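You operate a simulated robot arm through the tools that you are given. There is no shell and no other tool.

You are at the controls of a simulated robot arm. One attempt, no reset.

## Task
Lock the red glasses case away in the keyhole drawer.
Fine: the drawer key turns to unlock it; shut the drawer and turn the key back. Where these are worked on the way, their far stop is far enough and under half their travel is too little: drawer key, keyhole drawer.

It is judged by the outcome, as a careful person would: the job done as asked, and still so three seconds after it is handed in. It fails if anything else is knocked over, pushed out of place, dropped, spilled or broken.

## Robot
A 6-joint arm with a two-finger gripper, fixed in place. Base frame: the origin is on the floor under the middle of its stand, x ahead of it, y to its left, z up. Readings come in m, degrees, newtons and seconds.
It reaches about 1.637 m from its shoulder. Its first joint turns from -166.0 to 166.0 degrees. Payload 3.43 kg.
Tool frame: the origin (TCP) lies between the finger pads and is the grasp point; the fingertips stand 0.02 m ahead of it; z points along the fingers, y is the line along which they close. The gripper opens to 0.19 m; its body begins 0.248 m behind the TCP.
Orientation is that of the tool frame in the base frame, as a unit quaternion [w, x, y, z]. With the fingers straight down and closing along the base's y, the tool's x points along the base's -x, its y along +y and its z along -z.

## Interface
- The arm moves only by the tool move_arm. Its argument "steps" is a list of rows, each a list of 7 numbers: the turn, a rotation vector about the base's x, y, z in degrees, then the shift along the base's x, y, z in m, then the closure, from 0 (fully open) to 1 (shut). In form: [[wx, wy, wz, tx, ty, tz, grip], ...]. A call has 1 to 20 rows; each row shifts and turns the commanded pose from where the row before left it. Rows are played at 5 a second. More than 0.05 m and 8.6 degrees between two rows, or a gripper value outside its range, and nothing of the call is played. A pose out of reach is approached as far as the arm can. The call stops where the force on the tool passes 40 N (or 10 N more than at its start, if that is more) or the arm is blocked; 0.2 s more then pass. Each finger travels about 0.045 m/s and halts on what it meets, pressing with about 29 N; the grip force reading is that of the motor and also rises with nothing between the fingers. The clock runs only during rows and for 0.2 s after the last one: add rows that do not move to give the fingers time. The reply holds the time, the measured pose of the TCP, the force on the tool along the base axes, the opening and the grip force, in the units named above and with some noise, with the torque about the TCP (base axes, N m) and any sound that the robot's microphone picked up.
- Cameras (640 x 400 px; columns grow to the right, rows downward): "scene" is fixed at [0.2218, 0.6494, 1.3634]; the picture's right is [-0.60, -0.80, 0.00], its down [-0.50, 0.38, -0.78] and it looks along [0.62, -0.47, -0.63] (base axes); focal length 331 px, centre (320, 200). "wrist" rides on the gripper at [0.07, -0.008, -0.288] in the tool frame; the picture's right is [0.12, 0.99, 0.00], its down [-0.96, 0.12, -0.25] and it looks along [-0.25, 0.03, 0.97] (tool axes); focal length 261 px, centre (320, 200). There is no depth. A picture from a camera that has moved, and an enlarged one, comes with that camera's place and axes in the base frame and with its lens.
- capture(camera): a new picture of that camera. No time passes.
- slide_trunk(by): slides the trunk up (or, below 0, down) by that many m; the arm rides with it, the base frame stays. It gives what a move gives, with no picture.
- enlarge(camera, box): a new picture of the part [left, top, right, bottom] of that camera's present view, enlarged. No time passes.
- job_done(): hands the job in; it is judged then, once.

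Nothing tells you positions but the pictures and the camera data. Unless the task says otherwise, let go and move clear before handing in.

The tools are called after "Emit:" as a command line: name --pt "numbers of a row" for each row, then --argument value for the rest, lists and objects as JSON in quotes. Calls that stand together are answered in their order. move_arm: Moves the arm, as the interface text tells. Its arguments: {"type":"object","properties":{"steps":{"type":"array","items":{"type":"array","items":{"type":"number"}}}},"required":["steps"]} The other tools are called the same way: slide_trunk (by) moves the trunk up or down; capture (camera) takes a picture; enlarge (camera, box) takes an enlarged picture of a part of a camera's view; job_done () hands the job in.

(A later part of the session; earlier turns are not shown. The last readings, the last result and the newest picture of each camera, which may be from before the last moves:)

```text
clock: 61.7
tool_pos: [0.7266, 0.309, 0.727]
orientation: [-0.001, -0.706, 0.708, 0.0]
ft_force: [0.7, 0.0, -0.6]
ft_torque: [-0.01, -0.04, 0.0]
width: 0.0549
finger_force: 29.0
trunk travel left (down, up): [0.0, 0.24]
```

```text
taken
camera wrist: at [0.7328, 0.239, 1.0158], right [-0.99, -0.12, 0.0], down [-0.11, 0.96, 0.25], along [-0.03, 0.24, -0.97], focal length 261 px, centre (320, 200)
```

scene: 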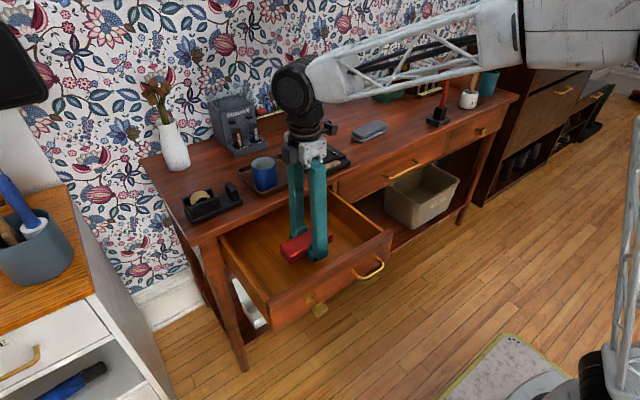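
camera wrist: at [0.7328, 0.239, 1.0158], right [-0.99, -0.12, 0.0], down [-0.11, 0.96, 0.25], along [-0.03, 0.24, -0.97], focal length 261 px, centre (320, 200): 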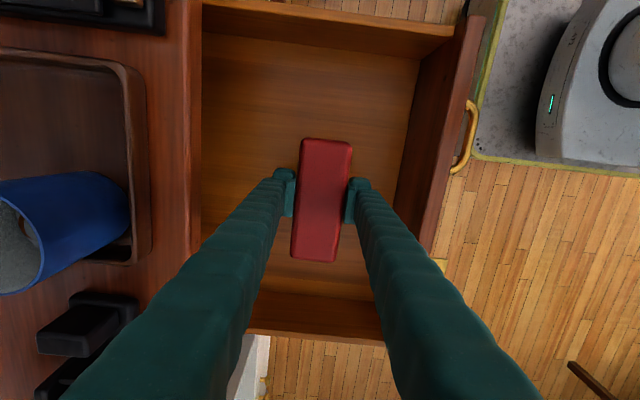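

Emit:
move_arm --pt "0 0 0 0 0 -0.01 1.0" --pt "0 0 0 0 0 -0.01 1.0" --pt "0 0 0 0 0 -0.005 1.0" --pt "0 0 0 0 0 0 1.0"

Emit:
enlarge --camera "scene" --box '[240, 190, 400, 290]'

```text
clock: 62.7
tool_pos: [0.7254, 0.309, 0.7027]
orientation: [-0.001, -0.707, 0.708, 0.001]
ft_force: [0.0, 0.2, -1.3]
ft_torque: [0.01, -0.05, 0.01]
width: 0.0547
finger_force: 29.1
trunk travel left (down, up): [0.0, 0.24]
```

```text
4.00 times, centred on (320, 240) of scene
camera zoom: at [0.2218, 0.6494, 1.3634], right [-0.6, -0.8, 0.0], down [-0.5, 0.38, -0.78], along [0.62, -0.47, -0.63], focal length 1325 px, centre (320, 40)
```

zoom: 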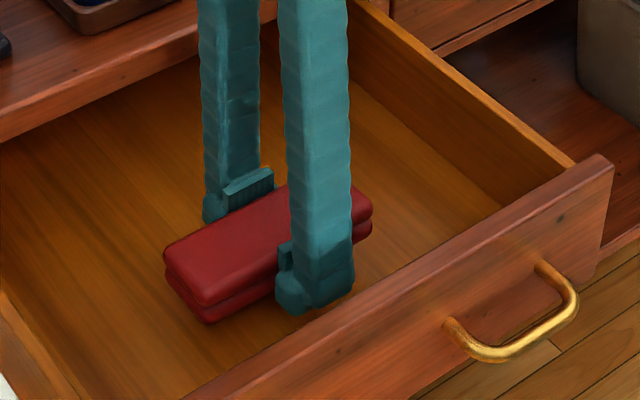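

Emit:
move_arm --pt "0 0 0 0 0 -0.004 1.0" --pt "0 0 0 0 0 -0.004 1.0" --pt "0 0 0 0 0 -0.004 1.0"

Emit:
enlarge --camera "scene" --box '[240, 190, 400, 290]'

```text
clock: 63.5
tool_pos: [0.7255, 0.3085, 0.6892]
orientation: [0.0, -0.707, 0.708, -0.001]
ft_force: [-0.1, -0.8, -0.2]
ft_torque: [-0.01, 0.01, -0.02]
width: 0.0549
finger_force: 28.5
trunk travel left (down, up): [0.0, 0.24]
```

```text
4.00 times, centred on (320, 240) of scene
camera zoom: at [0.2218, 0.6494, 1.3634], right [-0.6, -0.8, 0.0], down [-0.5, 0.38, -0.78], along [0.62, -0.47, -0.63], focal length 1325 px, centre (320, 40)
```

zoom: 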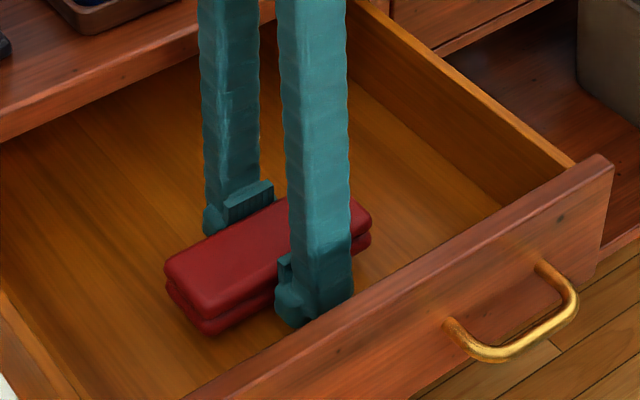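

Emit:
move_arm --pt "0 0 0 0 0 -0.003 1.0" --pt "0 0 0 0 0 -0.003 1.0"

Emit:
move_arm --pt "0 0 0 0 0 -0.003 1.0"

```text
clock: 64.1
tool_pos: [0.7242, 0.3097, 0.6826]
orientation: [-0.002, -0.707, 0.708, 0.0]
ft_force: [-0.4, -0.1, -1.4]
ft_torque: [-0.02, 0.02, 0.01]
width: 0.0548
finger_force: 29.4
trunk travel left (down, up): [0.0, 0.24]
```

```text
clock: 64.5
tool_pos: [0.7241, 0.3084, 0.6812]
orientation: [-0.001, -0.706, 0.708, -0.001]
ft_force: [0.0, -1.2, -0.6]
ft_torque: [-0.01, 0.01, 0.01]
width: 0.0549
finger_force: 29.0
trunk travel left (down, up): [0.0, 0.24]
```

Emit:
enlarge --camera "scene" --box '[260, 200, 360, 262]'

Emit:
move_arm --pt "0 0 0 0 0 -0.003 1.0"

Emit:
move_arm --pt "0 0 0 0 0 -0.003 1.0"

```text
6.40 times, centred on (310, 231) of scene
camera zoom: at [0.2218, 0.6494, 1.3634], right [-0.6, -0.8, 0.0], down [-0.5, 0.38, -0.78], along [0.62, -0.47, -0.63], focal length 2120 px, centre (384, 2)
```

zoom: 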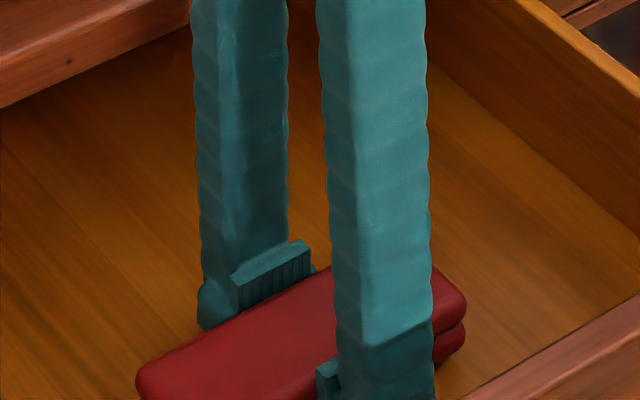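

```text
clock: 64.9
tool_pos: [0.7259, 0.3082, 0.6784]
orientation: [-0.001, -0.706, 0.708, 0.0]
ft_force: [-0.2, 0.3, -0.7]
ft_torque: [0.01, 0.03, -0.01]
width: 0.0548
finger_force: 28.7
trunk travel left (down, up): [0.0, 0.24]
```

```text
clock: 65.3
tool_pos: [0.725, 0.3088, 0.6751]
orientation: [-0.001, -0.707, 0.708, 0.0]
ft_force: [-0.5, -0.5, -0.5]
ft_torque: [0.01, 0.01, 0.0]
width: 0.0548
finger_force: 29.7
trunk travel left (down, up): [0.0, 0.24]
```

Emit:
move_arm --pt "0 0 0 0 0 -0.002 1.0" --pt "0 0 0 0 0 -0.002 1.0"

Emit:
move_arm --pt "0 0 0 0 0 -0.002 1.0" --pt "0 0 0 0 0 -0.002 1.0"

Emit:
enlarge --camera "scene" --box '[260, 215, 360, 277]'

```text
clock: 66.1
tool_pos: [0.7265, 0.3083, 0.6741]
orientation: [0.001, -0.706, 0.708, -0.001]
ft_force: [0.5, -2.2, 21.5]
ft_torque: [-0.22, 0.75, 0.04]
width: 0.0546
finger_force: 28.9
trunk travel left (down, up): [0.0, 0.24]
stopped in row 2: the force on the tool passed its limit at 42 N (the readings are from after the stop); the commanded pose is now the measured one
```

```text
clock: 66.5
tool_pos: [0.7264, 0.3084, 0.6751]
orientation: [0.002, -0.707, 0.708, -0.001]
ft_force: [-0.5, -2.1, 20.8]
ft_torque: [-0.23, 0.79, 0.05]
width: 0.0548
finger_force: 28.7
trunk travel left (down, up): [0.0, 0.24]
stopped in row 2: the force on the tool passed its limit at 44 N (the readings are from after the stop); the commanded pose is now the measured one
```

```text
6.40 times, centred on (310, 246) of scene
camera zoom: at [0.2218, 0.6494, 1.3634], right [-0.6, -0.8, 0.0], down [-0.5, 0.38, -0.78], along [0.62, -0.47, -0.63], focal length 2120 px, centre (384, -94)
```

zoom: 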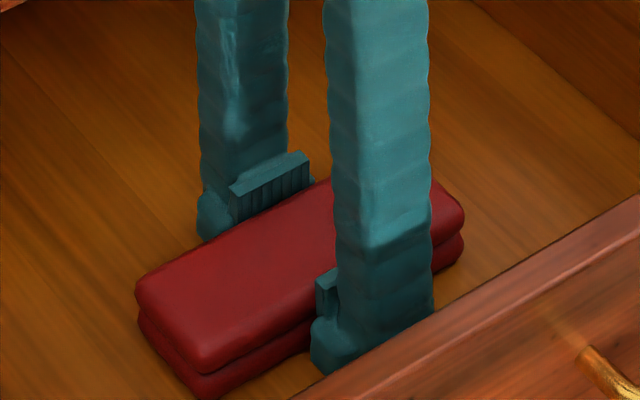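

The case rests on the drawer floor. I'll relieve the press by a hair, then open gently.

Emit:
move_arm --pt "0 0 0 0 0 0.001 1.0" --pt "0 0 0 0 0 0.001 0.9" --pt "0 0 0 0 0 0 0.7" --pt "0 0 0 0 0 0 0.62" --pt "0 0 0 0 0 0 0.55" --pt "0 0 0 0 0 0 0.52" --pt "0 0 0 0 0 0 0.52"

Emit:
enlarge --camera "scene" --box '[240, 190, 400, 290]'

```text
clock: 68.1
tool_pos: [0.7267, 0.3099, 0.6744]
orientation: [0.001, -0.707, 0.708, -0.001]
ft_force: [0.5, 1.0, -0.4]
ft_torque: [0.01, -0.03, -0.01]
width: 0.091
finger_force: 0.1
trunk travel left (down, up): [0.0, 0.24]
```

```text
4.00 times, centred on (320, 240) of scene
camera zoom: at [0.2218, 0.6494, 1.3634], right [-0.6, -0.8, 0.0], down [-0.5, 0.38, -0.78], along [0.62, -0.47, -0.63], focal length 1325 px, centre (320, 40)
```

zoom: 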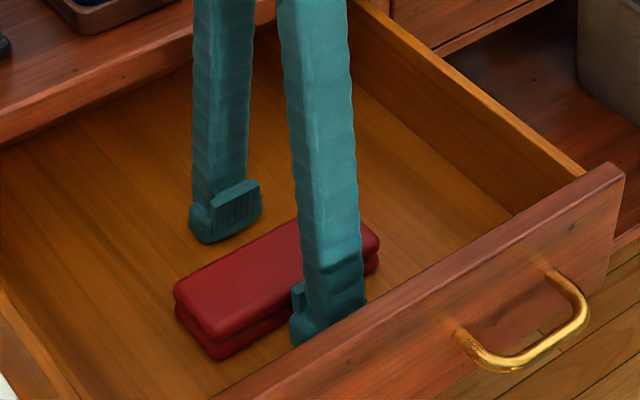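

The case is released in the drawer. Raising straight up.

Emit:
move_arm --pt "0 0 0 0 0 0.01 0.52" --pt "0 0 0 0 0 0.02 0.52" --pt "0 0 0 0 0 0.03 0.52" --pt "0 0 0 0 0 0.04 0.52" --pt "0 0 0 0 0 0.04 0.52" --pt "0 0 0 0 0 0.04 0.52" --pt "0 0 0 0 0 0.04 0.52" --pt "0 0 0 0 0 0.03 0.52" --pt "0 0 0 0 0 0 0.52"

Emit:
capture --camera "scene"

Emit:
capture --camera "wrist"

```text
clock: 70.1
tool_pos: [0.7292, 0.3087, 0.9245]
orientation: [0.001, -0.707, 0.708, -0.001]
ft_force: [0.5, -0.5, -0.3]
ft_torque: [0.0, 0.01, -0.01]
width: 0.0911
finger_force: 0.0
trunk travel left (down, up): [0.0, 0.24]
```

```text
taken
```

scene: 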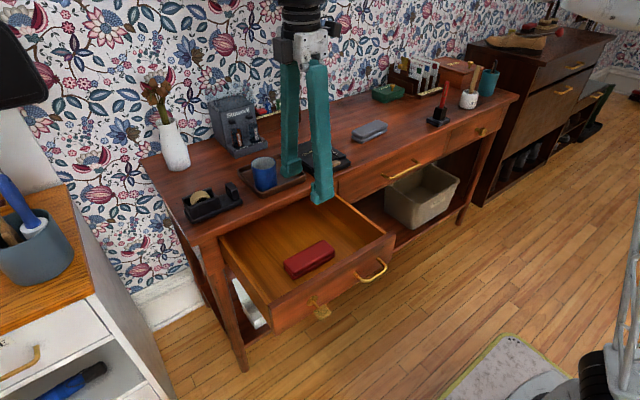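

```text
taken
camera wrist: at [0.7342, 0.2376, 1.2131], right [-0.99, -0.12, 0.0], down [-0.11, 0.96, 0.25], along [-0.03, 0.25, -0.97], focal length 261 px, centre (320, 200)
```

wrist: 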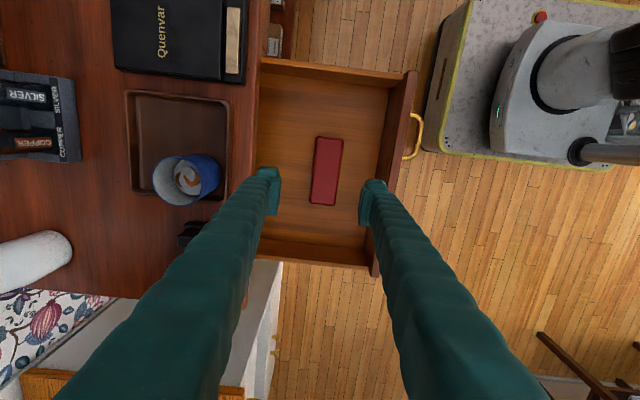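

The red case lies in the drawer. To shut it, I'll push the handle bar with closed, downward fingers, which stay clear of the table edge even when the drawer is fully shut. First I'll move in front of the handle at height.

Emit:
move_arm --pt "0 0 0 -0.03 -0.01 0 0.6" --pt "0 0 0 -0.04 -0.01 0 0.7" --pt "0 0 0 -0.04 -0.01 0 0.8" --pt "0 0 0 -0.04 -0.01 0 0.9" --pt "0 0 0 -0.04 -0.01 0 1.0" --pt "0 0 0 -0.03 -0.01 0 1.0" --pt "0 0 0 -0.02 -0.006 0 1.0" --pt "0 0 0 0 0 0 1.0"

Emit:
capture --camera "wrist"

Emit:
capture --camera "scene"

```text
clock: 71.9
tool_pos: [0.4882, 0.2429, 0.9247]
orientation: [0.002, -0.707, 0.707, -0.001]
ft_force: [0.2, 0.1, -0.6]
ft_torque: [0.0, -0.01, -0.01]
width: 0.0
finger_force: 28.7
trunk travel left (down, up): [0.0, 0.24]
```

```text
taken
camera wrist: at [0.4933, 0.1722, 1.2129], right [-0.99, -0.12, 0.0], down [-0.11, 0.96, 0.25], along [-0.03, 0.25, -0.97], focal length 261 px, centre (320, 200)
```

wrist: 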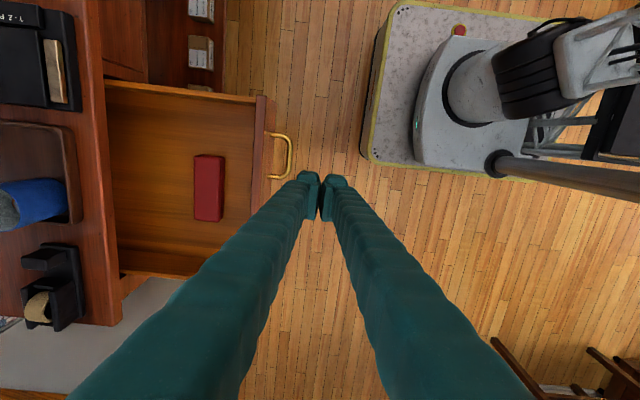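

```text
taken
```

scene: 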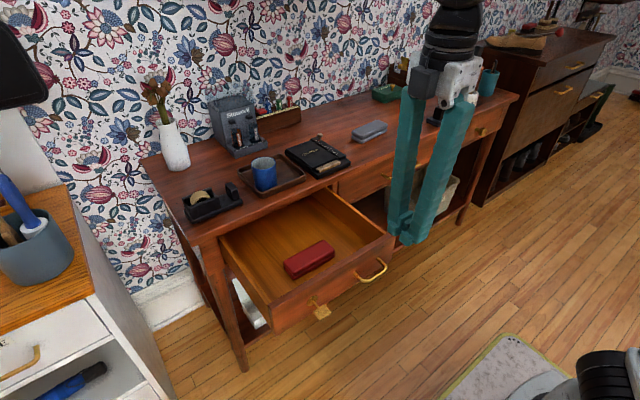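

Reached. With closed fingers forming a V along x, the upper part could touch the table edge, so I'll turn the gripper 90° to put the thin side facing the drawer.

Emit:
move_arm --pt "0 0 -8.2 0 0 0 1.0" --pt "0 0 -8.2 0 0 0 1.0" --pt "0 0 -8.2 0 0 0 1.0" --pt "0 0 -8.2 0 0 0 1.0" --pt "0 0 -8.2 0 0 0 1.0" --pt "0 0 -8.2 0 0 0 1.0" --pt "0 0 -8.2 0 0 0 1.0" --pt "0 0 -8.2 0 0 0 1.0" --pt "0 0 -8.2 0 0 0 1.0" --pt "0 0 -8.2 0 0 0 1.0" --pt "0 0 -8.0 0 0 0 1.0" --pt "0 0 0 0 0 0 1.0"

Emit:
capture --camera "wrist"

Emit:
capture --camera "scene"

```text
clock: 74.5
tool_pos: [0.4872, 0.2415, 0.925]
orientation: [0.0, 0.002, 1.0, -0.002]
ft_force: [-0.7, -0.6, -0.2]
ft_torque: [0.01, 0.01, -0.03]
width: 0.0
finger_force: 29.2
trunk travel left (down, up): [0.0, 0.24]
```

```text
taken
camera wrist: at [0.415, 0.2356, 1.2132], right [-0.12, 0.99, 0.0], down [0.96, 0.11, 0.25], along [0.25, 0.02, -0.97], focal length 261 px, centre (320, 200)
```

wrist: 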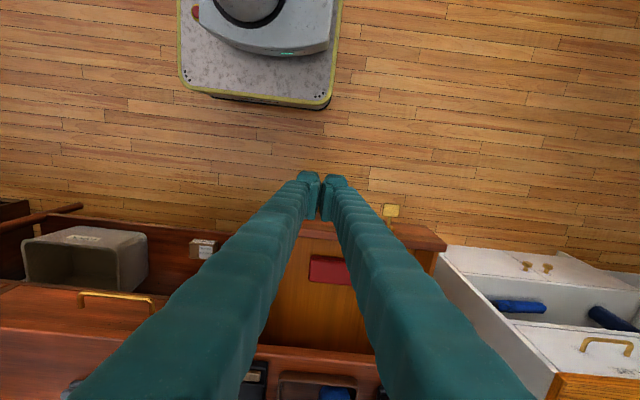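

```text
taken
```

scene: 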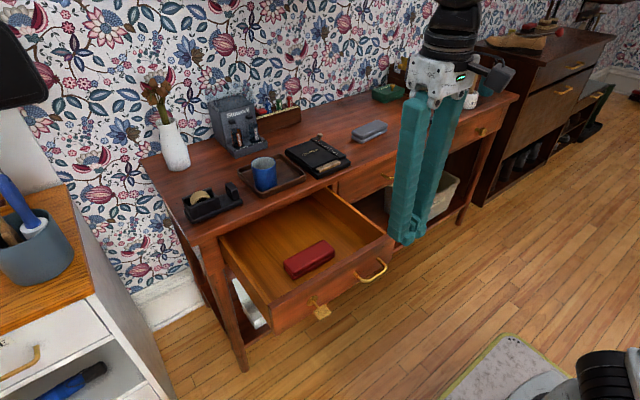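

Emit:
move_arm --pt "0 0 0 0 0 -0.04 1.0" --pt "0 0 0 0 0 -0.04 1.0" --pt "0 0 0 0 0 -0.04 1.0" --pt "0 0 0 0 0 0 1.0"

Emit:
capture --camera "scene"

```text
clock: 75.5
tool_pos: [0.4886, 0.2426, 0.8063]
orientation: [0.002, 0.002, 1.0, -0.002]
ft_force: [-0.3, 0.6, 0.2]
ft_torque: [0.01, 0.0, 0.0]
width: 0.0001
finger_force: 29.2
trunk travel left (down, up): [0.0, 0.24]
```

```text
taken
```

scene: 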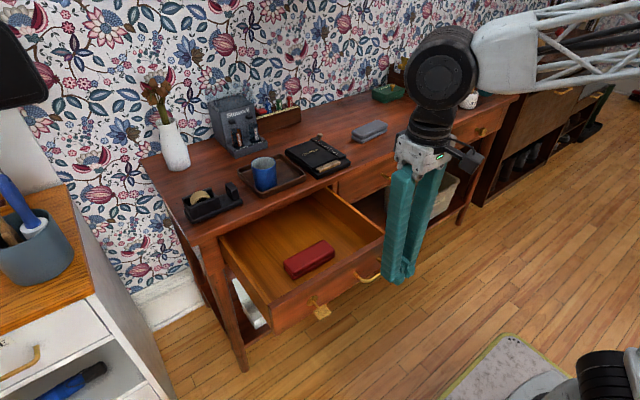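

Emit:
move_arm --pt "0 0 0 0 0 -0.04 1.0" --pt "0 0 0 0 0 -0.04 1.0" --pt "0 0 0 0 0 -0.03 1.0" --pt "0 0 0 0 0 0 1.0"

Emit:
capture --camera "wrist"

Emit:
enlarge --camera "scene" --box '[280, 200, 440, 300]'

```text
clock: 76.5
tool_pos: [0.4874, 0.2408, 0.6947]
orientation: [0.001, 0.001, 1.0, -0.002]
ft_force: [0.1, 0.1, 0.7]
ft_torque: [-0.02, -0.02, 0.02]
width: 0.0003
finger_force: 28.9
trunk travel left (down, up): [0.0, 0.24]
```

```text
taken
camera wrist: at [0.4144, 0.2344, 0.9831], right [-0.12, 0.99, 0.0], down [0.96, 0.11, 0.25], along [0.25, 0.03, -0.97], focal length 261 px, centre (320, 200)
```

wrist: 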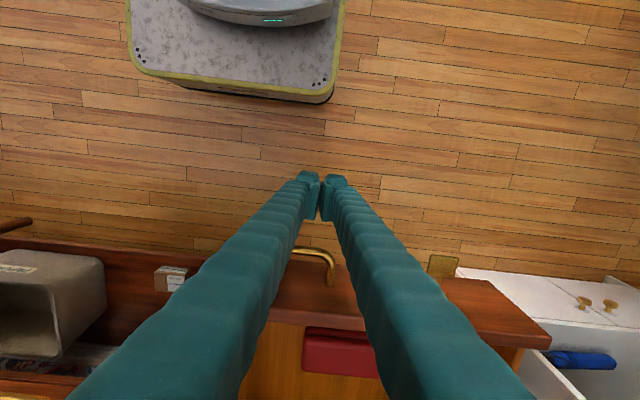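

```text
4.00 times, centred on (360, 250) of scene
camera zoom: at [0.2218, 0.6494, 1.3634], right [-0.6, -0.8, 0.0], down [-0.5, 0.38, -0.78], along [0.62, -0.47, -0.63], focal length 1325 px, centre (160, 0)
```

zoom: 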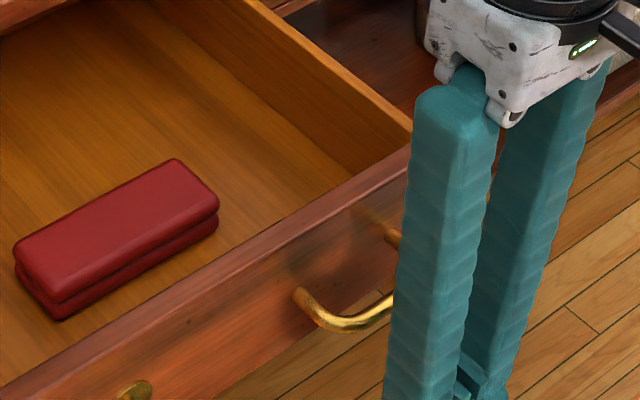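

The fingers stand right in front of the handle. Now I'll push the drawer shut slowly.

Emit:
move_arm --pt "0 0 0 0.015 0 0 1.0" --pt "0 0 0 0.015 0 0 1.0" --pt "0 0 0 0.01 0 0 1.0" --pt "0 0 0 0.015 0 0 1.0" --pt "0 0 0 0.02 0 0 1.0" --pt "0 0 0 0.02 0 0 1.0" --pt "0 0 0 0.02 0 0 1.0" --pt "0 0 0 0 0 0 1.0"

Emit:
capture --camera "scene"

Emit:
capture --camera "wrist"

```text
clock: 78.3
tool_pos: [0.6031, 0.2433, 0.6954]
orientation: [0.001, 0.001, 1.0, -0.002]
ft_force: [0.5, 1.0, -0.5]
ft_torque: [-0.01, -0.02, 0.0]
width: 0.0
finger_force: 34.6
trunk travel left (down, up): [0.0, 0.24]
```

```text
taken
```

scene: 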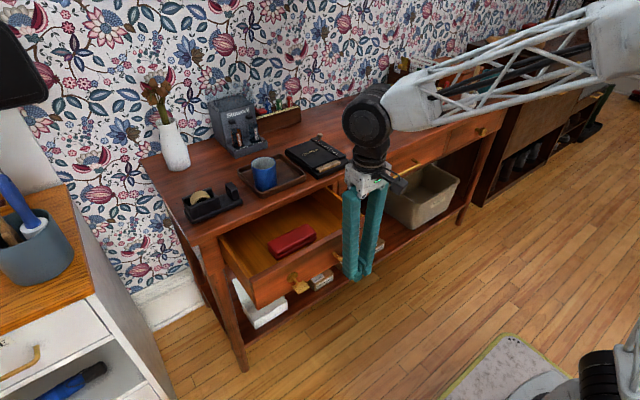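

```text
taken
camera wrist: at [0.5308, 0.2356, 0.9833], right [-0.12, 0.99, 0.0], down [0.96, 0.11, 0.25], along [0.25, 0.03, -0.97], focal length 261 px, centre (320, 200)
```

wrist: 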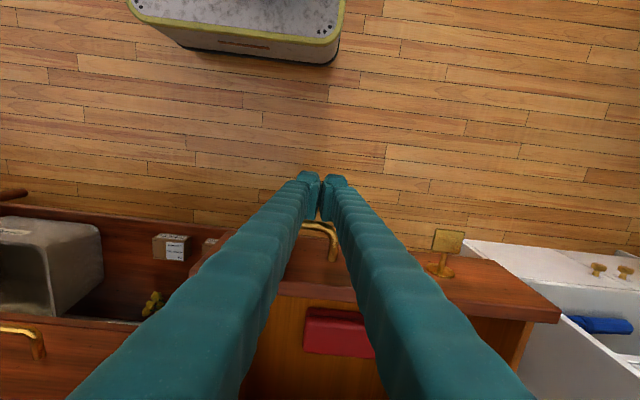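

Emit:
move_arm --pt "0 0 0 0.02 0 0 1.0" --pt "0 0 0 0.02 0 0 1.0" --pt "0 0 0 0.02 0 0 1.0" --pt "0 0 0 0.02 0 0 1.0" --pt "0 0 0 0.02 0 0 1.0" --pt "0 0 0 0.02 0 0 1.0" --pt "0 0 0 0.015 0 0 1.0" --pt "0 0 0 0 0 0 1.0"

Emit:
capture --camera "scene"

Emit:
capture --camera "wrist"

```text
clock: 80.1
tool_pos: [0.7371, 0.244, 0.6947]
orientation: [0.0, 0.001, 1.0, -0.001]
ft_force: [-0.5, -0.6, 0.1]
ft_torque: [-0.02, 0.0, 0.01]
width: 0.0001
finger_force: 34.9
trunk travel left (down, up): [0.0, 0.24]
```

```text
taken
```

scene: 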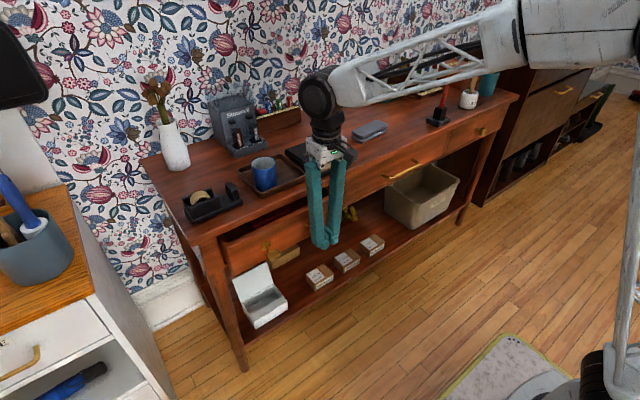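

```text
taken
camera wrist: at [0.6659, 0.2356, 0.9834], right [-0.12, 0.99, 0.0], down [0.96, 0.11, 0.25], along [0.25, 0.02, -0.97], focal length 261 px, centre (320, 200)
```

wrist: 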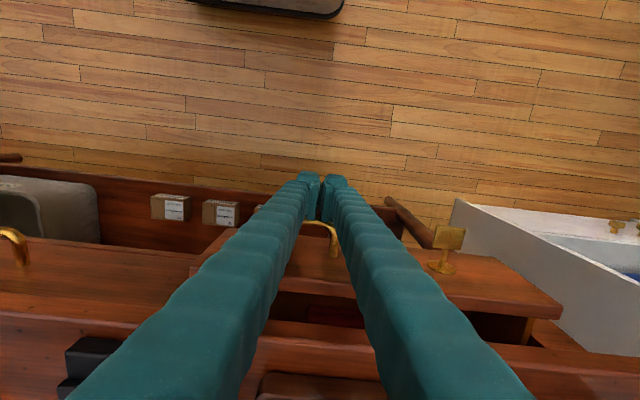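

Emit:
move_arm --pt "0 0 0 0.01 0 0 1.0" --pt "0 0 0 0.01 0 0 1.0" --pt "0 0 0 0.01 0 0 1.0" --pt "0 0 0 0.005 0 0 1.0" --pt "0 0 0 0 0 0 1.0"

Emit:
capture --camera "wrist"

Emit:
enlarge --camera "scene" --box '[200, 170, 360, 270]'

```text
clock: 81.3
tool_pos: [0.7725, 0.2427, 0.6946]
orientation: [0.0, 0.0, 1.0, -0.002]
ft_force: [-0.8, 1.0, 0.7]
ft_torque: [-0.02, -0.04, 0.02]
width: 0.0
finger_force: 34.3
trunk travel left (down, up): [0.0, 0.24]
```

```text
taken
camera wrist: at [0.7001, 0.2351, 0.9832], right [-0.12, 0.99, 0.0], down [0.96, 0.11, 0.25], along [0.25, 0.02, -0.97], focal length 261 px, centre (320, 200)
```

wrist: 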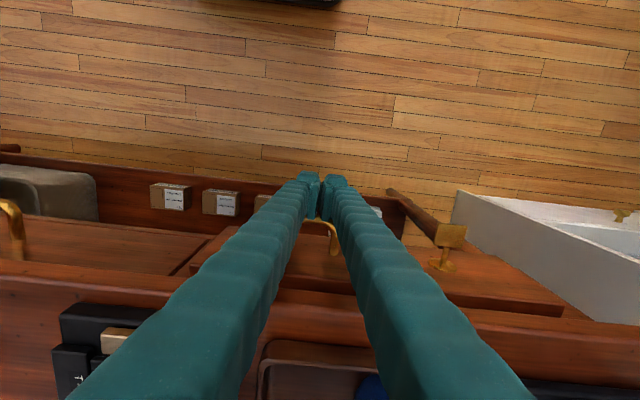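

```text
4.00 times, centred on (280, 220) of scene
camera zoom: at [0.2218, 0.6494, 1.3634], right [-0.6, -0.8, 0.0], down [-0.5, 0.38, -0.78], along [0.62, -0.47, -0.63], focal length 1325 px, centre (480, 120)
```

zoom: 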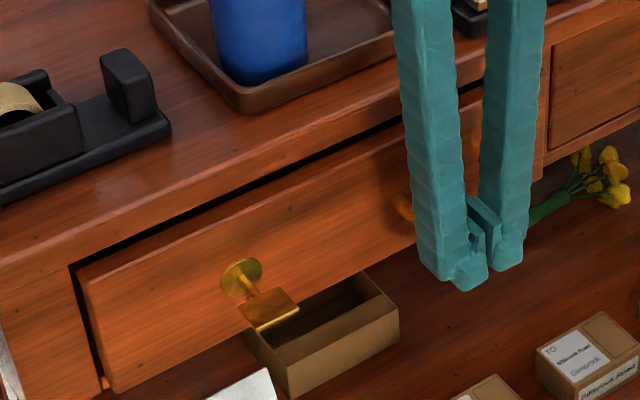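

About 2 cm to go. I'll push in small steps until it stops.

Emit:
move_arm --pt "0 0 0 0.005 0 0 1.0" --pt "0 0 0 0.005 0 0 1.0" --pt "0 0 0 0.004 0 0 1.0" --pt "0 0 0 0.003 0 0 1.0" --pt "0 0 0 0 0 0 1.0"

Emit:
enlarge --camera "scene" --box '[200, 170, 360, 270]'

```text
clock: 82.5
tool_pos: [0.7878, 0.2428, 0.6946]
orientation: [0.001, 0.0, 1.0, -0.002]
ft_force: [0.8, -0.8, 0.8]
ft_torque: [-0.02, 0.01, -0.03]
width: 0.0
finger_force: 34.0
trunk travel left (down, up): [0.0, 0.24]
```

```text
4.00 times, centred on (280, 220) of scene
camera zoom: at [0.2218, 0.6494, 1.3634], right [-0.6, -0.8, 0.0], down [-0.5, 0.38, -0.78], along [0.62, -0.47, -0.63], focal length 1325 px, centre (480, 120)
```

zoom: 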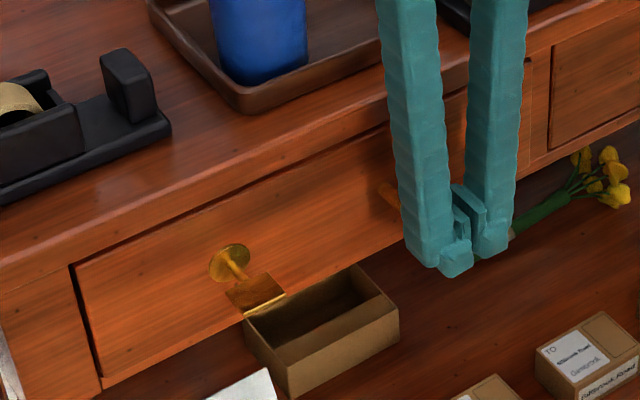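

Emit:
move_arm --pt "0 0 0 0.002 0 0 1.0" --pt "0 0 0 0.002 0 0 1.0" --pt "0 0 0 0.002 0 0 1.0" --pt "0 0 0 0.002 0 0 1.0" --pt "0 0 0 0 0 0 1.0"

Emit:
enlarge --camera "scene" --box '[200, 170, 360, 270]'

```text
clock: 83.7
tool_pos: [0.7959, 0.2422, 0.6944]
orientation: [0.0, 0.001, 1.0, -0.001]
ft_force: [-8.2, 0.6, -0.3]
ft_torque: [0.01, -0.09, -0.04]
width: 0.0057
finger_force: 34.7
trunk travel left (down, up): [0.0, 0.24]
```

```text
4.00 times, centred on (280, 220) of scene
camera zoom: at [0.2218, 0.6494, 1.3634], right [-0.6, -0.8, 0.0], down [-0.5, 0.38, -0.78], along [0.62, -0.47, -0.63], focal length 1325 px, centre (480, 120)
```

zoom: 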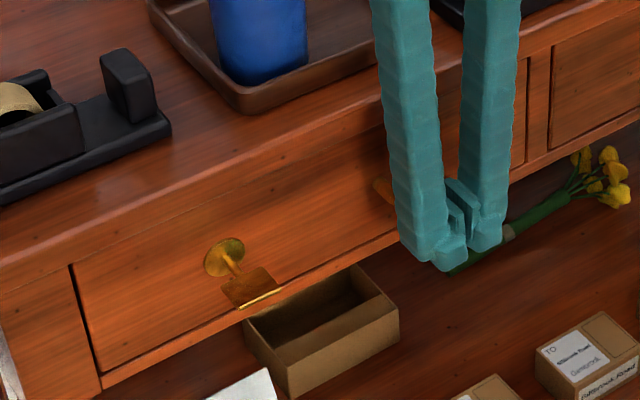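

The drawer is back at its closed position and the force is starting to rise. One more small push will confirm it is fully shut.

Emit:
move_arm --pt "0 0 0 0.002 0 0 1.0" --pt "0 0 0 0.0015 0 0 1.0" --pt "0 0 0 0 0 0 1.0"

Emit:
enlarge --camera "scene" --box '[200, 170, 360, 270]'

```text
clock: 84.4
tool_pos: [0.797, 0.2439, 0.6945]
orientation: [-0.003, 0.001, 1.0, -0.002]
ft_force: [-17.8, 4.1, 6.5]
ft_torque: [-0.06, -0.26, 0.01]
width: 0.0058
finger_force: 34.5
trunk travel left (down, up): [0.0, 0.24]
stopped in row 3: the force on the tool passed its limit at 41 N (the readings are from after the stop); the commanded pose is now the measured one
```

```text
4.00 times, centred on (280, 220) of scene
camera zoom: at [0.2218, 0.6494, 1.3634], right [-0.6, -0.8, 0.0], down [-0.5, 0.38, -0.78], along [0.62, -0.47, -0.63], focal length 1325 px, centre (480, 120)
```

zoom: 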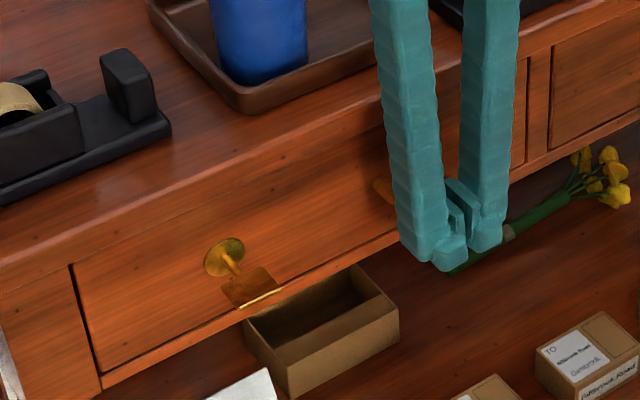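

Firmly shut. Backing away and checking that the drawer stays closed.

Emit:
move_arm --pt "0 0 0 -0.005 0 0 1.0" --pt "0 0 0 -0.01 0 0 1.0" --pt "0 0 0 -0.02 0 0 1.0" --pt "0 0 0 -0.03 0 0 1.0" --pt "0 0 0 -0.03 0 0 1.0" --pt "0 0 0 0 0 0 1.0"

Emit:
enlarge --camera "scene" --box '[200, 170, 360, 270]'

Emit:
capture --camera "wrist"

```text
clock: 85.8
tool_pos: [0.6988, 0.2451, 0.6939]
orientation: [-0.002, 0.001, 1.0, -0.003]
ft_force: [-0.3, 0.0, -0.2]
ft_torque: [-0.02, 0.01, -0.01]
width: 0.0001
finger_force: 34.2
trunk travel left (down, up): [0.0, 0.24]
```

```text
4.00 times, centred on (280, 220) of scene
camera zoom: at [0.2218, 0.6494, 1.3634], right [-0.6, -0.8, 0.0], down [-0.5, 0.38, -0.78], along [0.62, -0.47, -0.63], focal length 1325 px, centre (480, 120)
```

zoom: 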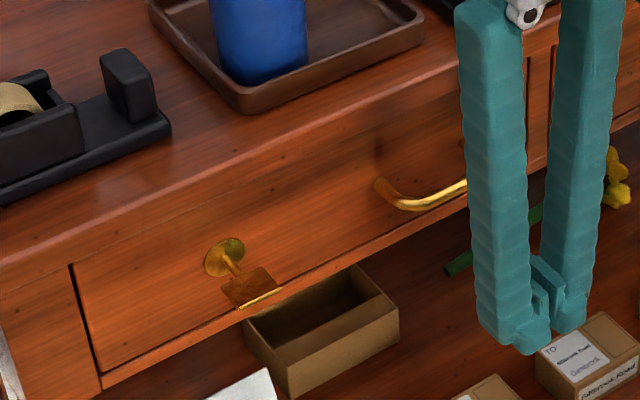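

```text
taken
camera wrist: at [0.6294, 0.2364, 0.9823], right [-0.12, 0.99, 0.0], down [0.96, 0.11, 0.24], along [0.24, 0.02, -0.97], focal length 261 px, centre (320, 200)
```

wrist: 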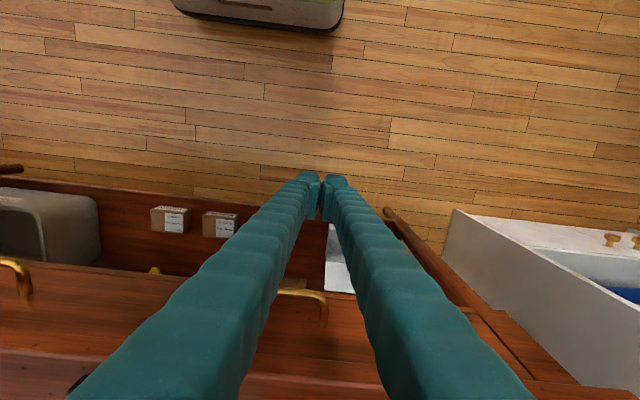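

The drawer stays shut. Next I'll turn the key back. I'll tilt the gripper 45° and move in front of the key, well short of it.

Emit:
move_arm --pt "0 0 0 -0.01 0 0.03 1.0" --pt "0 -7.5 0 0.0035 0.03 0.01 0.9" --pt "0 -7.5 0 0.0035 0.03 0.01 0.8" --pt "0 -7.5 0 0.0035 0.03 0.005 0.7" --pt "0 -7.5 0 0.0035 0.03 0 0.6" --pt "0 -7.5 0 0.0035 0.03 0 0.6" --pt "0 -7.5 0 0.0035 0.035 0 0.6" --pt "0 0 0 0 0 0 0.6"

Emit:
capture --camera "scene"

Emit:
capture --camera "wrist"

```text
clock: 87.6
tool_pos: [0.712, 0.4262, 0.7513]
orientation: [0.382, 0.001, 0.924, -0.001]
ft_force: [0.1, 0.0, -0.7]
ft_torque: [0.02, 0.01, -0.02]
width: 0.0763
finger_force: 0.0
trunk travel left (down, up): [0.0, 0.24]
```

```text
taken
```

scene: 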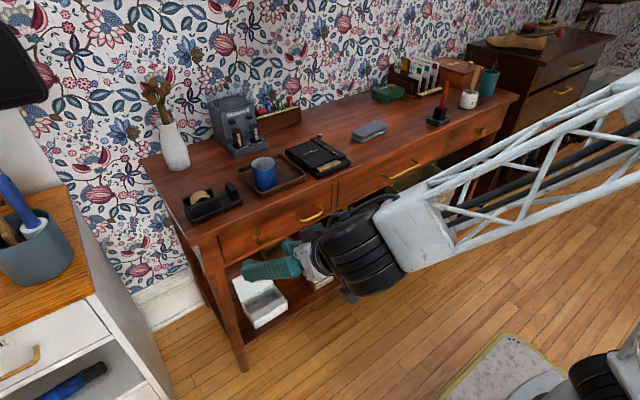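

```text
taken
camera wrist: at [0.4566, 0.4197, 0.9056], right [-0.08, 0.99, -0.09], down [0.51, 0.11, 0.85], along [0.86, 0.02, -0.51], focal length 261 px, centre (320, 200)
```

wrist: 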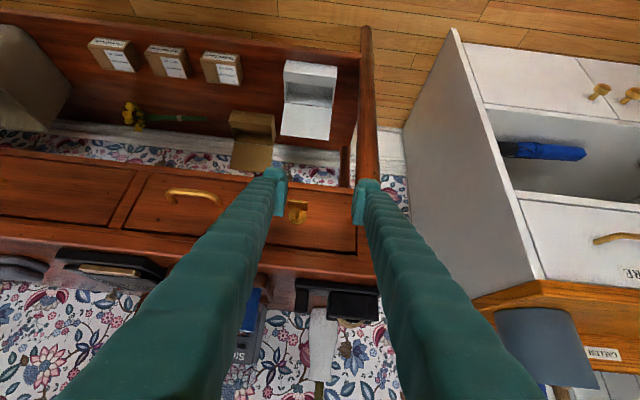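

Now I'll swing the gripper about x to the side orientation, away from the key, so the fingers close vertically on the horizontal plate.

Emit:
move_arm --pt "-8.18 0 0 0 0.003 -0.003 0.6" --pt "-8.18 0 0 0 0.003 -0.003 0.6" --pt "-8.18 0 0 0 0.003 -0.003 0.6" --pt "-8.18 0 0 0 0.003 -0.003 0.6" --pt "-8.18 0 0 0 0.003 -0.003 0.6" --pt "-8.18 0 0 0 0.003 -0.003 0.6" --pt "-8.18 0 0 0 0.003 -0.003 0.6" --pt "-8.18 0 0 0 0.003 -0.003 0.6" --pt "-8.18 0 0 0 0.003 -0.003 0.6" --pt "-8.18 0 0 0 0.003 -0.003 0.6" --pt "-8.2 0 0 0 0.003 -0.003 0.6" --pt "0 0 0 0 0 0 0.6"

Emit:
capture --camera "scene"

Emit:
capture --camera "wrist"

```text
clock: 90.2
tool_pos: [0.7126, 0.4617, 0.717]
orientation: [-0.271, 0.268, -0.652, 0.655]
ft_force: [-1.3, -0.3, 0.4]
ft_torque: [-0.02, -0.01, 0.02]
width: 0.0758
finger_force: 0.0
trunk travel left (down, up): [0.0, 0.24]
```

```text
taken
```

scene: 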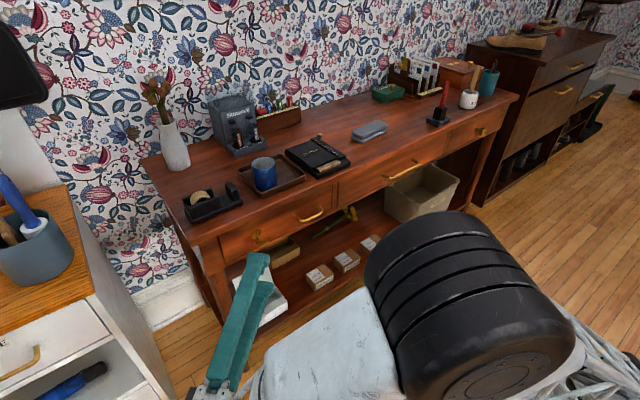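

```text
taken
camera wrist: at [0.4591, 0.6151, 0.7238], right [-0.08, -0.09, -0.99], down [0.51, 0.85, -0.12], along [0.86, -0.51, -0.02], focal length 261 px, centre (320, 200)
```

wrist: 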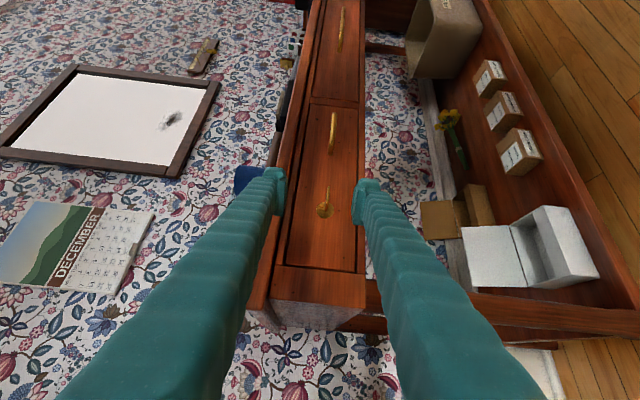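

Emit:
move_arm --pt "0 0 0 0.02 0 -0.0075 0.6" --pt "0 0 0 0.02 0 -0.0075 0.6" --pt "0 0 0 0 0 0 0.6"

Emit:
enlarge --camera "wrist" --box '[240, 150, 400, 250]'

```text
clock: 91.0
tool_pos: [0.753, 0.46, 0.7014]
orientation: [-0.271, 0.268, -0.652, 0.655]
ft_force: [-0.3, 0.2, 0.2]
ft_torque: [-0.02, 0.0, 0.0]
width: 0.0758
finger_force: 0.1
trunk travel left (down, up): [0.0, 0.24]
```

```text
4.00 times, centred on (320, 200) of wrist
camera zoom: at [0.4983, 0.6153, 0.7095], right [-0.08, -0.09, -0.99], down [0.51, 0.85, -0.12], along [0.86, -0.51, -0.02], focal length 1043 px, centre (320, 200)
```

zoom: 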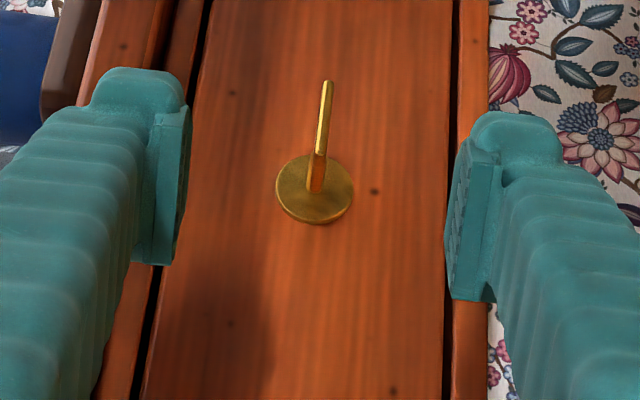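

Emit:
move_arm --pt "0 0 0 0.023 -0.0213 0 0.6" --pt "0 0 0 0.023 -0.0213 0 0.6" --pt "0 0 0 0.0225 -0.0212 0 0.6" --pt "0 0 0 0 0 0 0.6"

Emit:
enlarge --camera "wrist" --box '[240, 150, 400, 250]'

```text
clock: 92.0
tool_pos: [0.8226, 0.3985, 0.7021]
orientation: [-0.271, 0.268, -0.653, 0.655]
ft_force: [-0.2, 0.0, -0.1]
ft_torque: [0.0, -0.01, -0.05]
width: 0.0758
finger_force: 0.2
trunk travel left (down, up): [0.0, 0.24]
```

```text
4.00 times, centred on (320, 200) of wrist
camera zoom: at [0.5682, 0.5512, 0.7102], right [-0.08, -0.09, -0.99], down [0.51, 0.85, -0.11], along [0.86, -0.51, -0.02], focal length 1043 px, centre (320, 200)
```

zoom: 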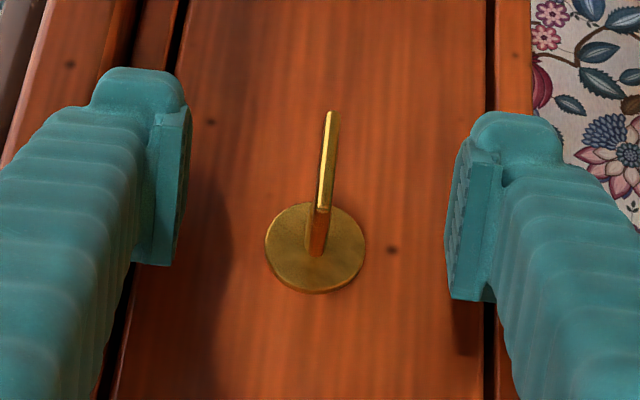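

In place around the plate. Trim 2 mm and close on it.

Emit:
move_arm --pt "0 0 0 0 -0.002 0 0.6" --pt "0 0 0 0 0 0 0.75" --pt "0 0 0 0 0 0 0.85" --pt "0 0 0 0 0 0 0.92" --pt "0 0 0 0 0 0 1.0" --pt "0 0 0 0 0 0 1.0" --pt "0 0 0 0 0 0 1.0"

Emit:
move_arm --pt "4 0 0 0 0 0 1.0" --pt "5 0 0 0 0 0 1.0" --pt "6 0 0 0 0 0 1.0" --pt "6 0 0 0 0 0 1.0"

Emit:
enlarge --camera "wrist" --box '[240, 150, 400, 250]'

```text
clock: 93.6
tool_pos: [0.8229, 0.394, 0.7021]
orientation: [-0.271, 0.268, -0.652, 0.655]
ft_force: [0.9, -0.7, -2.6]
ft_torque: [0.02, 0.04, 0.0]
width: 0.0059
finger_force: 39.5
trunk travel left (down, up): [0.0, 0.24]
```

```text
clock: 94.6
tool_pos: [0.8218, 0.3958, 0.7023]
orientation: [0.316, -0.215, 0.761, -0.524]
ft_force: [-1.4, 2.6, 2.7]
ft_torque: [0.0, 0.02, -0.03]
width: 0.0062
finger_force: 40.1
trunk travel left (down, up): [0.0, 0.24]
```

```text
4.00 times, centred on (320, 200) of wrist
camera zoom: at [0.5671, 0.5364, 0.7639], right [-0.08, 0.28, -0.96], down [0.51, 0.84, 0.2], along [0.86, -0.47, -0.21], focal length 1043 px, centre (320, 200)
```

zoom: 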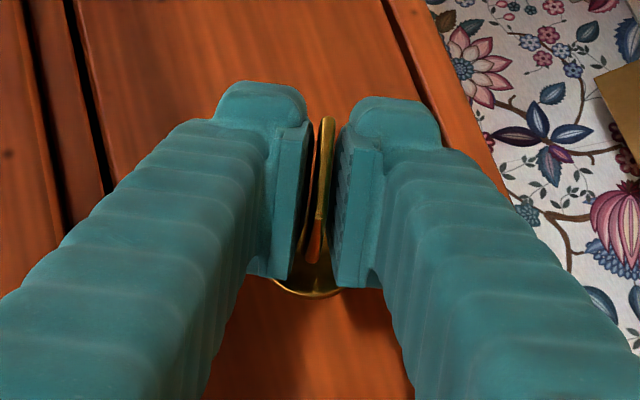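

The key is turning back with the gripper. I'll continue the return turn.

Emit:
move_arm --pt "6 0 0 0 0 0 1.0" --pt "6 0 0 0 0 0 1.0" --pt "6 0 0 0 0 0 1.0" --pt "6 0 0 0 0 0 1.0" --pt "6 0 0 0 0 0 1.0"

Emit:
enlarge --camera "wrist" --box '[240, 150, 400, 250]'

Emit:
move_arm --pt "6 0 0 0 0 0 1.0" --pt "6 0 0 0 0 0 1.0" --pt "6 0 0 0 0 0 1.0" --pt "6 0 0 0 0 0 1.0"

Emit:
enlarge --camera "wrist" --box '[240, 150, 400, 250]'

```text
clock: 95.8
tool_pos: [0.8202, 0.3955, 0.7015]
orientation: [0.36, -0.125, 0.871, -0.31]
ft_force: [0.0, 3.0, 1.8]
ft_torque: [0.0, -0.16, 0.21]
width: 0.0061
finger_force: 39.9
trunk travel left (down, up): [0.0, 0.24]
```

```text
4.00 times, centred on (320, 200) of wrist
camera zoom: at [0.5676, 0.4869, 0.8263], right [-0.08, 0.72, -0.69], down [0.51, 0.63, 0.59], along [0.86, -0.3, -0.41], focal length 1043 px, centre (320, 200)
```

zoom: 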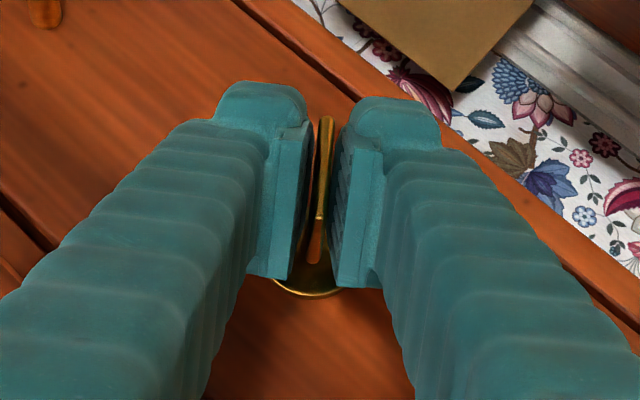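

```text
clock: 96.8
tool_pos: [0.8216, 0.3956, 0.7021]
orientation: [0.378, -0.047, 0.916, -0.123]
ft_force: [-1.0, 11.5, -1.5]
ft_torque: [-0.01, -0.16, 0.18]
width: 0.0059
finger_force: 39.9
trunk travel left (down, up): [0.0, 0.24]
```

```text
4.00 times, centred on (320, 200) of wrist
camera zoom: at [0.5676, 0.4283, 0.853], right [-0.08, 0.94, -0.34], down [0.51, 0.33, 0.79], along [0.86, -0.11, -0.5], focal length 1043 px, centre (320, 200)
```

zoom: 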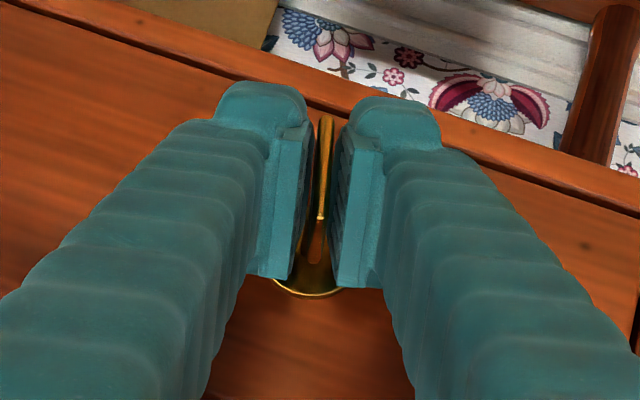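

About 15° to go. I'll finish slowly and feel for the locking stop.

Emit:
move_arm --pt "5 0 0 0 0.0005 0 1.0" --pt "5 0 0 0 0.0005 0 1.0" --pt "3 0 0 0 0 0 1.0" --pt "0 0 0 0 0 0 1.0"

Emit:
move_arm --pt "3 0 0 0 0 0 1.0" --pt "0 0 0 0 0 0 1.0"

Emit:
move_arm --pt "3 0 0 0 0 0 1.0" --pt "0 0 0 0 0 0 1.0"

```text
clock: 97.8
tool_pos: [0.8217, 0.3959, 0.7011]
orientation: [0.381, -0.005, 0.924, -0.018]
ft_force: [-1.2, 20.0, -3.4]
ft_torque: [0.0, 0.1, 0.26]
width: 0.0061
finger_force: 39.8
trunk travel left (down, up): [0.0, 0.24]
```

```text
clock: 98.4
tool_pos: [0.8216, 0.3955, 0.7016]
orientation: [0.381, 0.006, 0.925, 0.006]
ft_force: [0.2, 15.7, 0.1]
ft_torque: [0.01, -0.02, 0.2]
width: 0.006
finger_force: 40.1
trunk travel left (down, up): [0.0, 0.24]
```

```text
clock: 99.0
tool_pos: [0.8221, 0.3965, 0.7017]
orientation: [0.381, 0.014, 0.924, 0.031]
ft_force: [-0.6, 13.2, 1.0]
ft_torque: [-0.2, -0.07, 0.32]
width: 0.006
finger_force: 39.9
trunk travel left (down, up): [0.0, 0.24]
```

Emit:
move_arm --pt "3 0 0 0 0.001 0 1.0" --pt "0 0 0 0 0 0 1.0"

Emit:
enlarge --camera "wrist" --box '[240, 150, 400, 250]'

```text
clock: 99.6
tool_pos: [0.8225, 0.3954, 0.7026]
orientation: [0.381, 0.025, 0.922, 0.054]
ft_force: [-0.8, 4.5, 6.2]
ft_torque: [-0.59, -0.09, 0.65]
width: 0.0063
finger_force: 40.6
trunk travel left (down, up): [0.0, 0.24]
```

```text
4.00 times, centred on (320, 200) of wrist
camera zoom: at [0.5679, 0.3701, 0.8544], right [-0.08, 1.0, 0.04], down [0.51, 0.01, 0.86], along [0.86, 0.09, -0.51], focal length 1043 px, centre (320, 200)
```

zoom: 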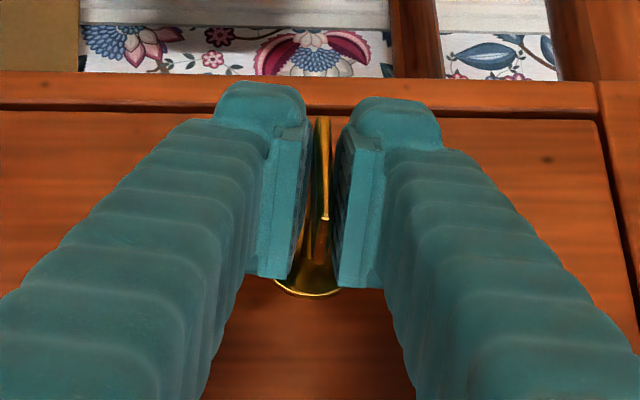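

The key is at its locking stop, upright again (torque -0.59). I'll ease the torque and release.

Emit:
move_arm --pt "-3 0 0 0 0 0 1.0" --pt "-2 0 0 0 0 0 0.95" --pt "0 0 0 0 0 0 0.8" --pt "0 0 0 0 0 0 0.7" --pt "0 0 0 0 0 0 0.6" --pt "0 0 0 0 0 0 0.6"

Emit:
enlarge --camera "wrist" --box '[240, 150, 400, 250]'

```text
clock: 101.0
tool_pos: [0.8221, 0.3982, 0.7011]
orientation: [0.381, 0.008, 0.924, 0.014]
ft_force: [0.3, 0.1, 0.0]
ft_torque: [0.0, 0.0, -0.01]
width: 0.0758
finger_force: 0.0
trunk travel left (down, up): [0.0, 0.24]
```

```text
4.00 times, centred on (320, 200) of wrist
camera zoom: at [0.5677, 0.385, 0.8563], right [-0.08, 1.0, -0.05], down [0.51, 0.09, 0.86], along [0.86, 0.04, -0.51], focal length 1043 px, centre (320, 200)
```

zoom: 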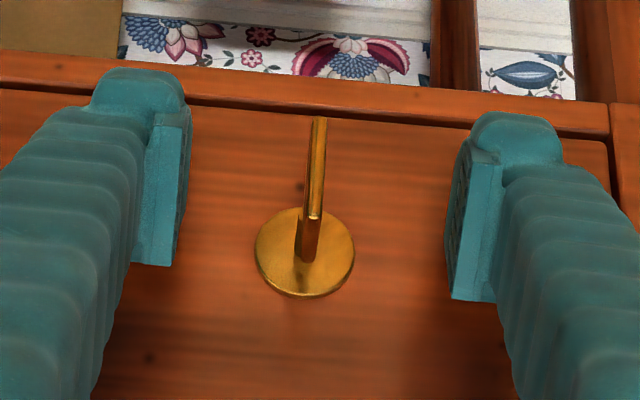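

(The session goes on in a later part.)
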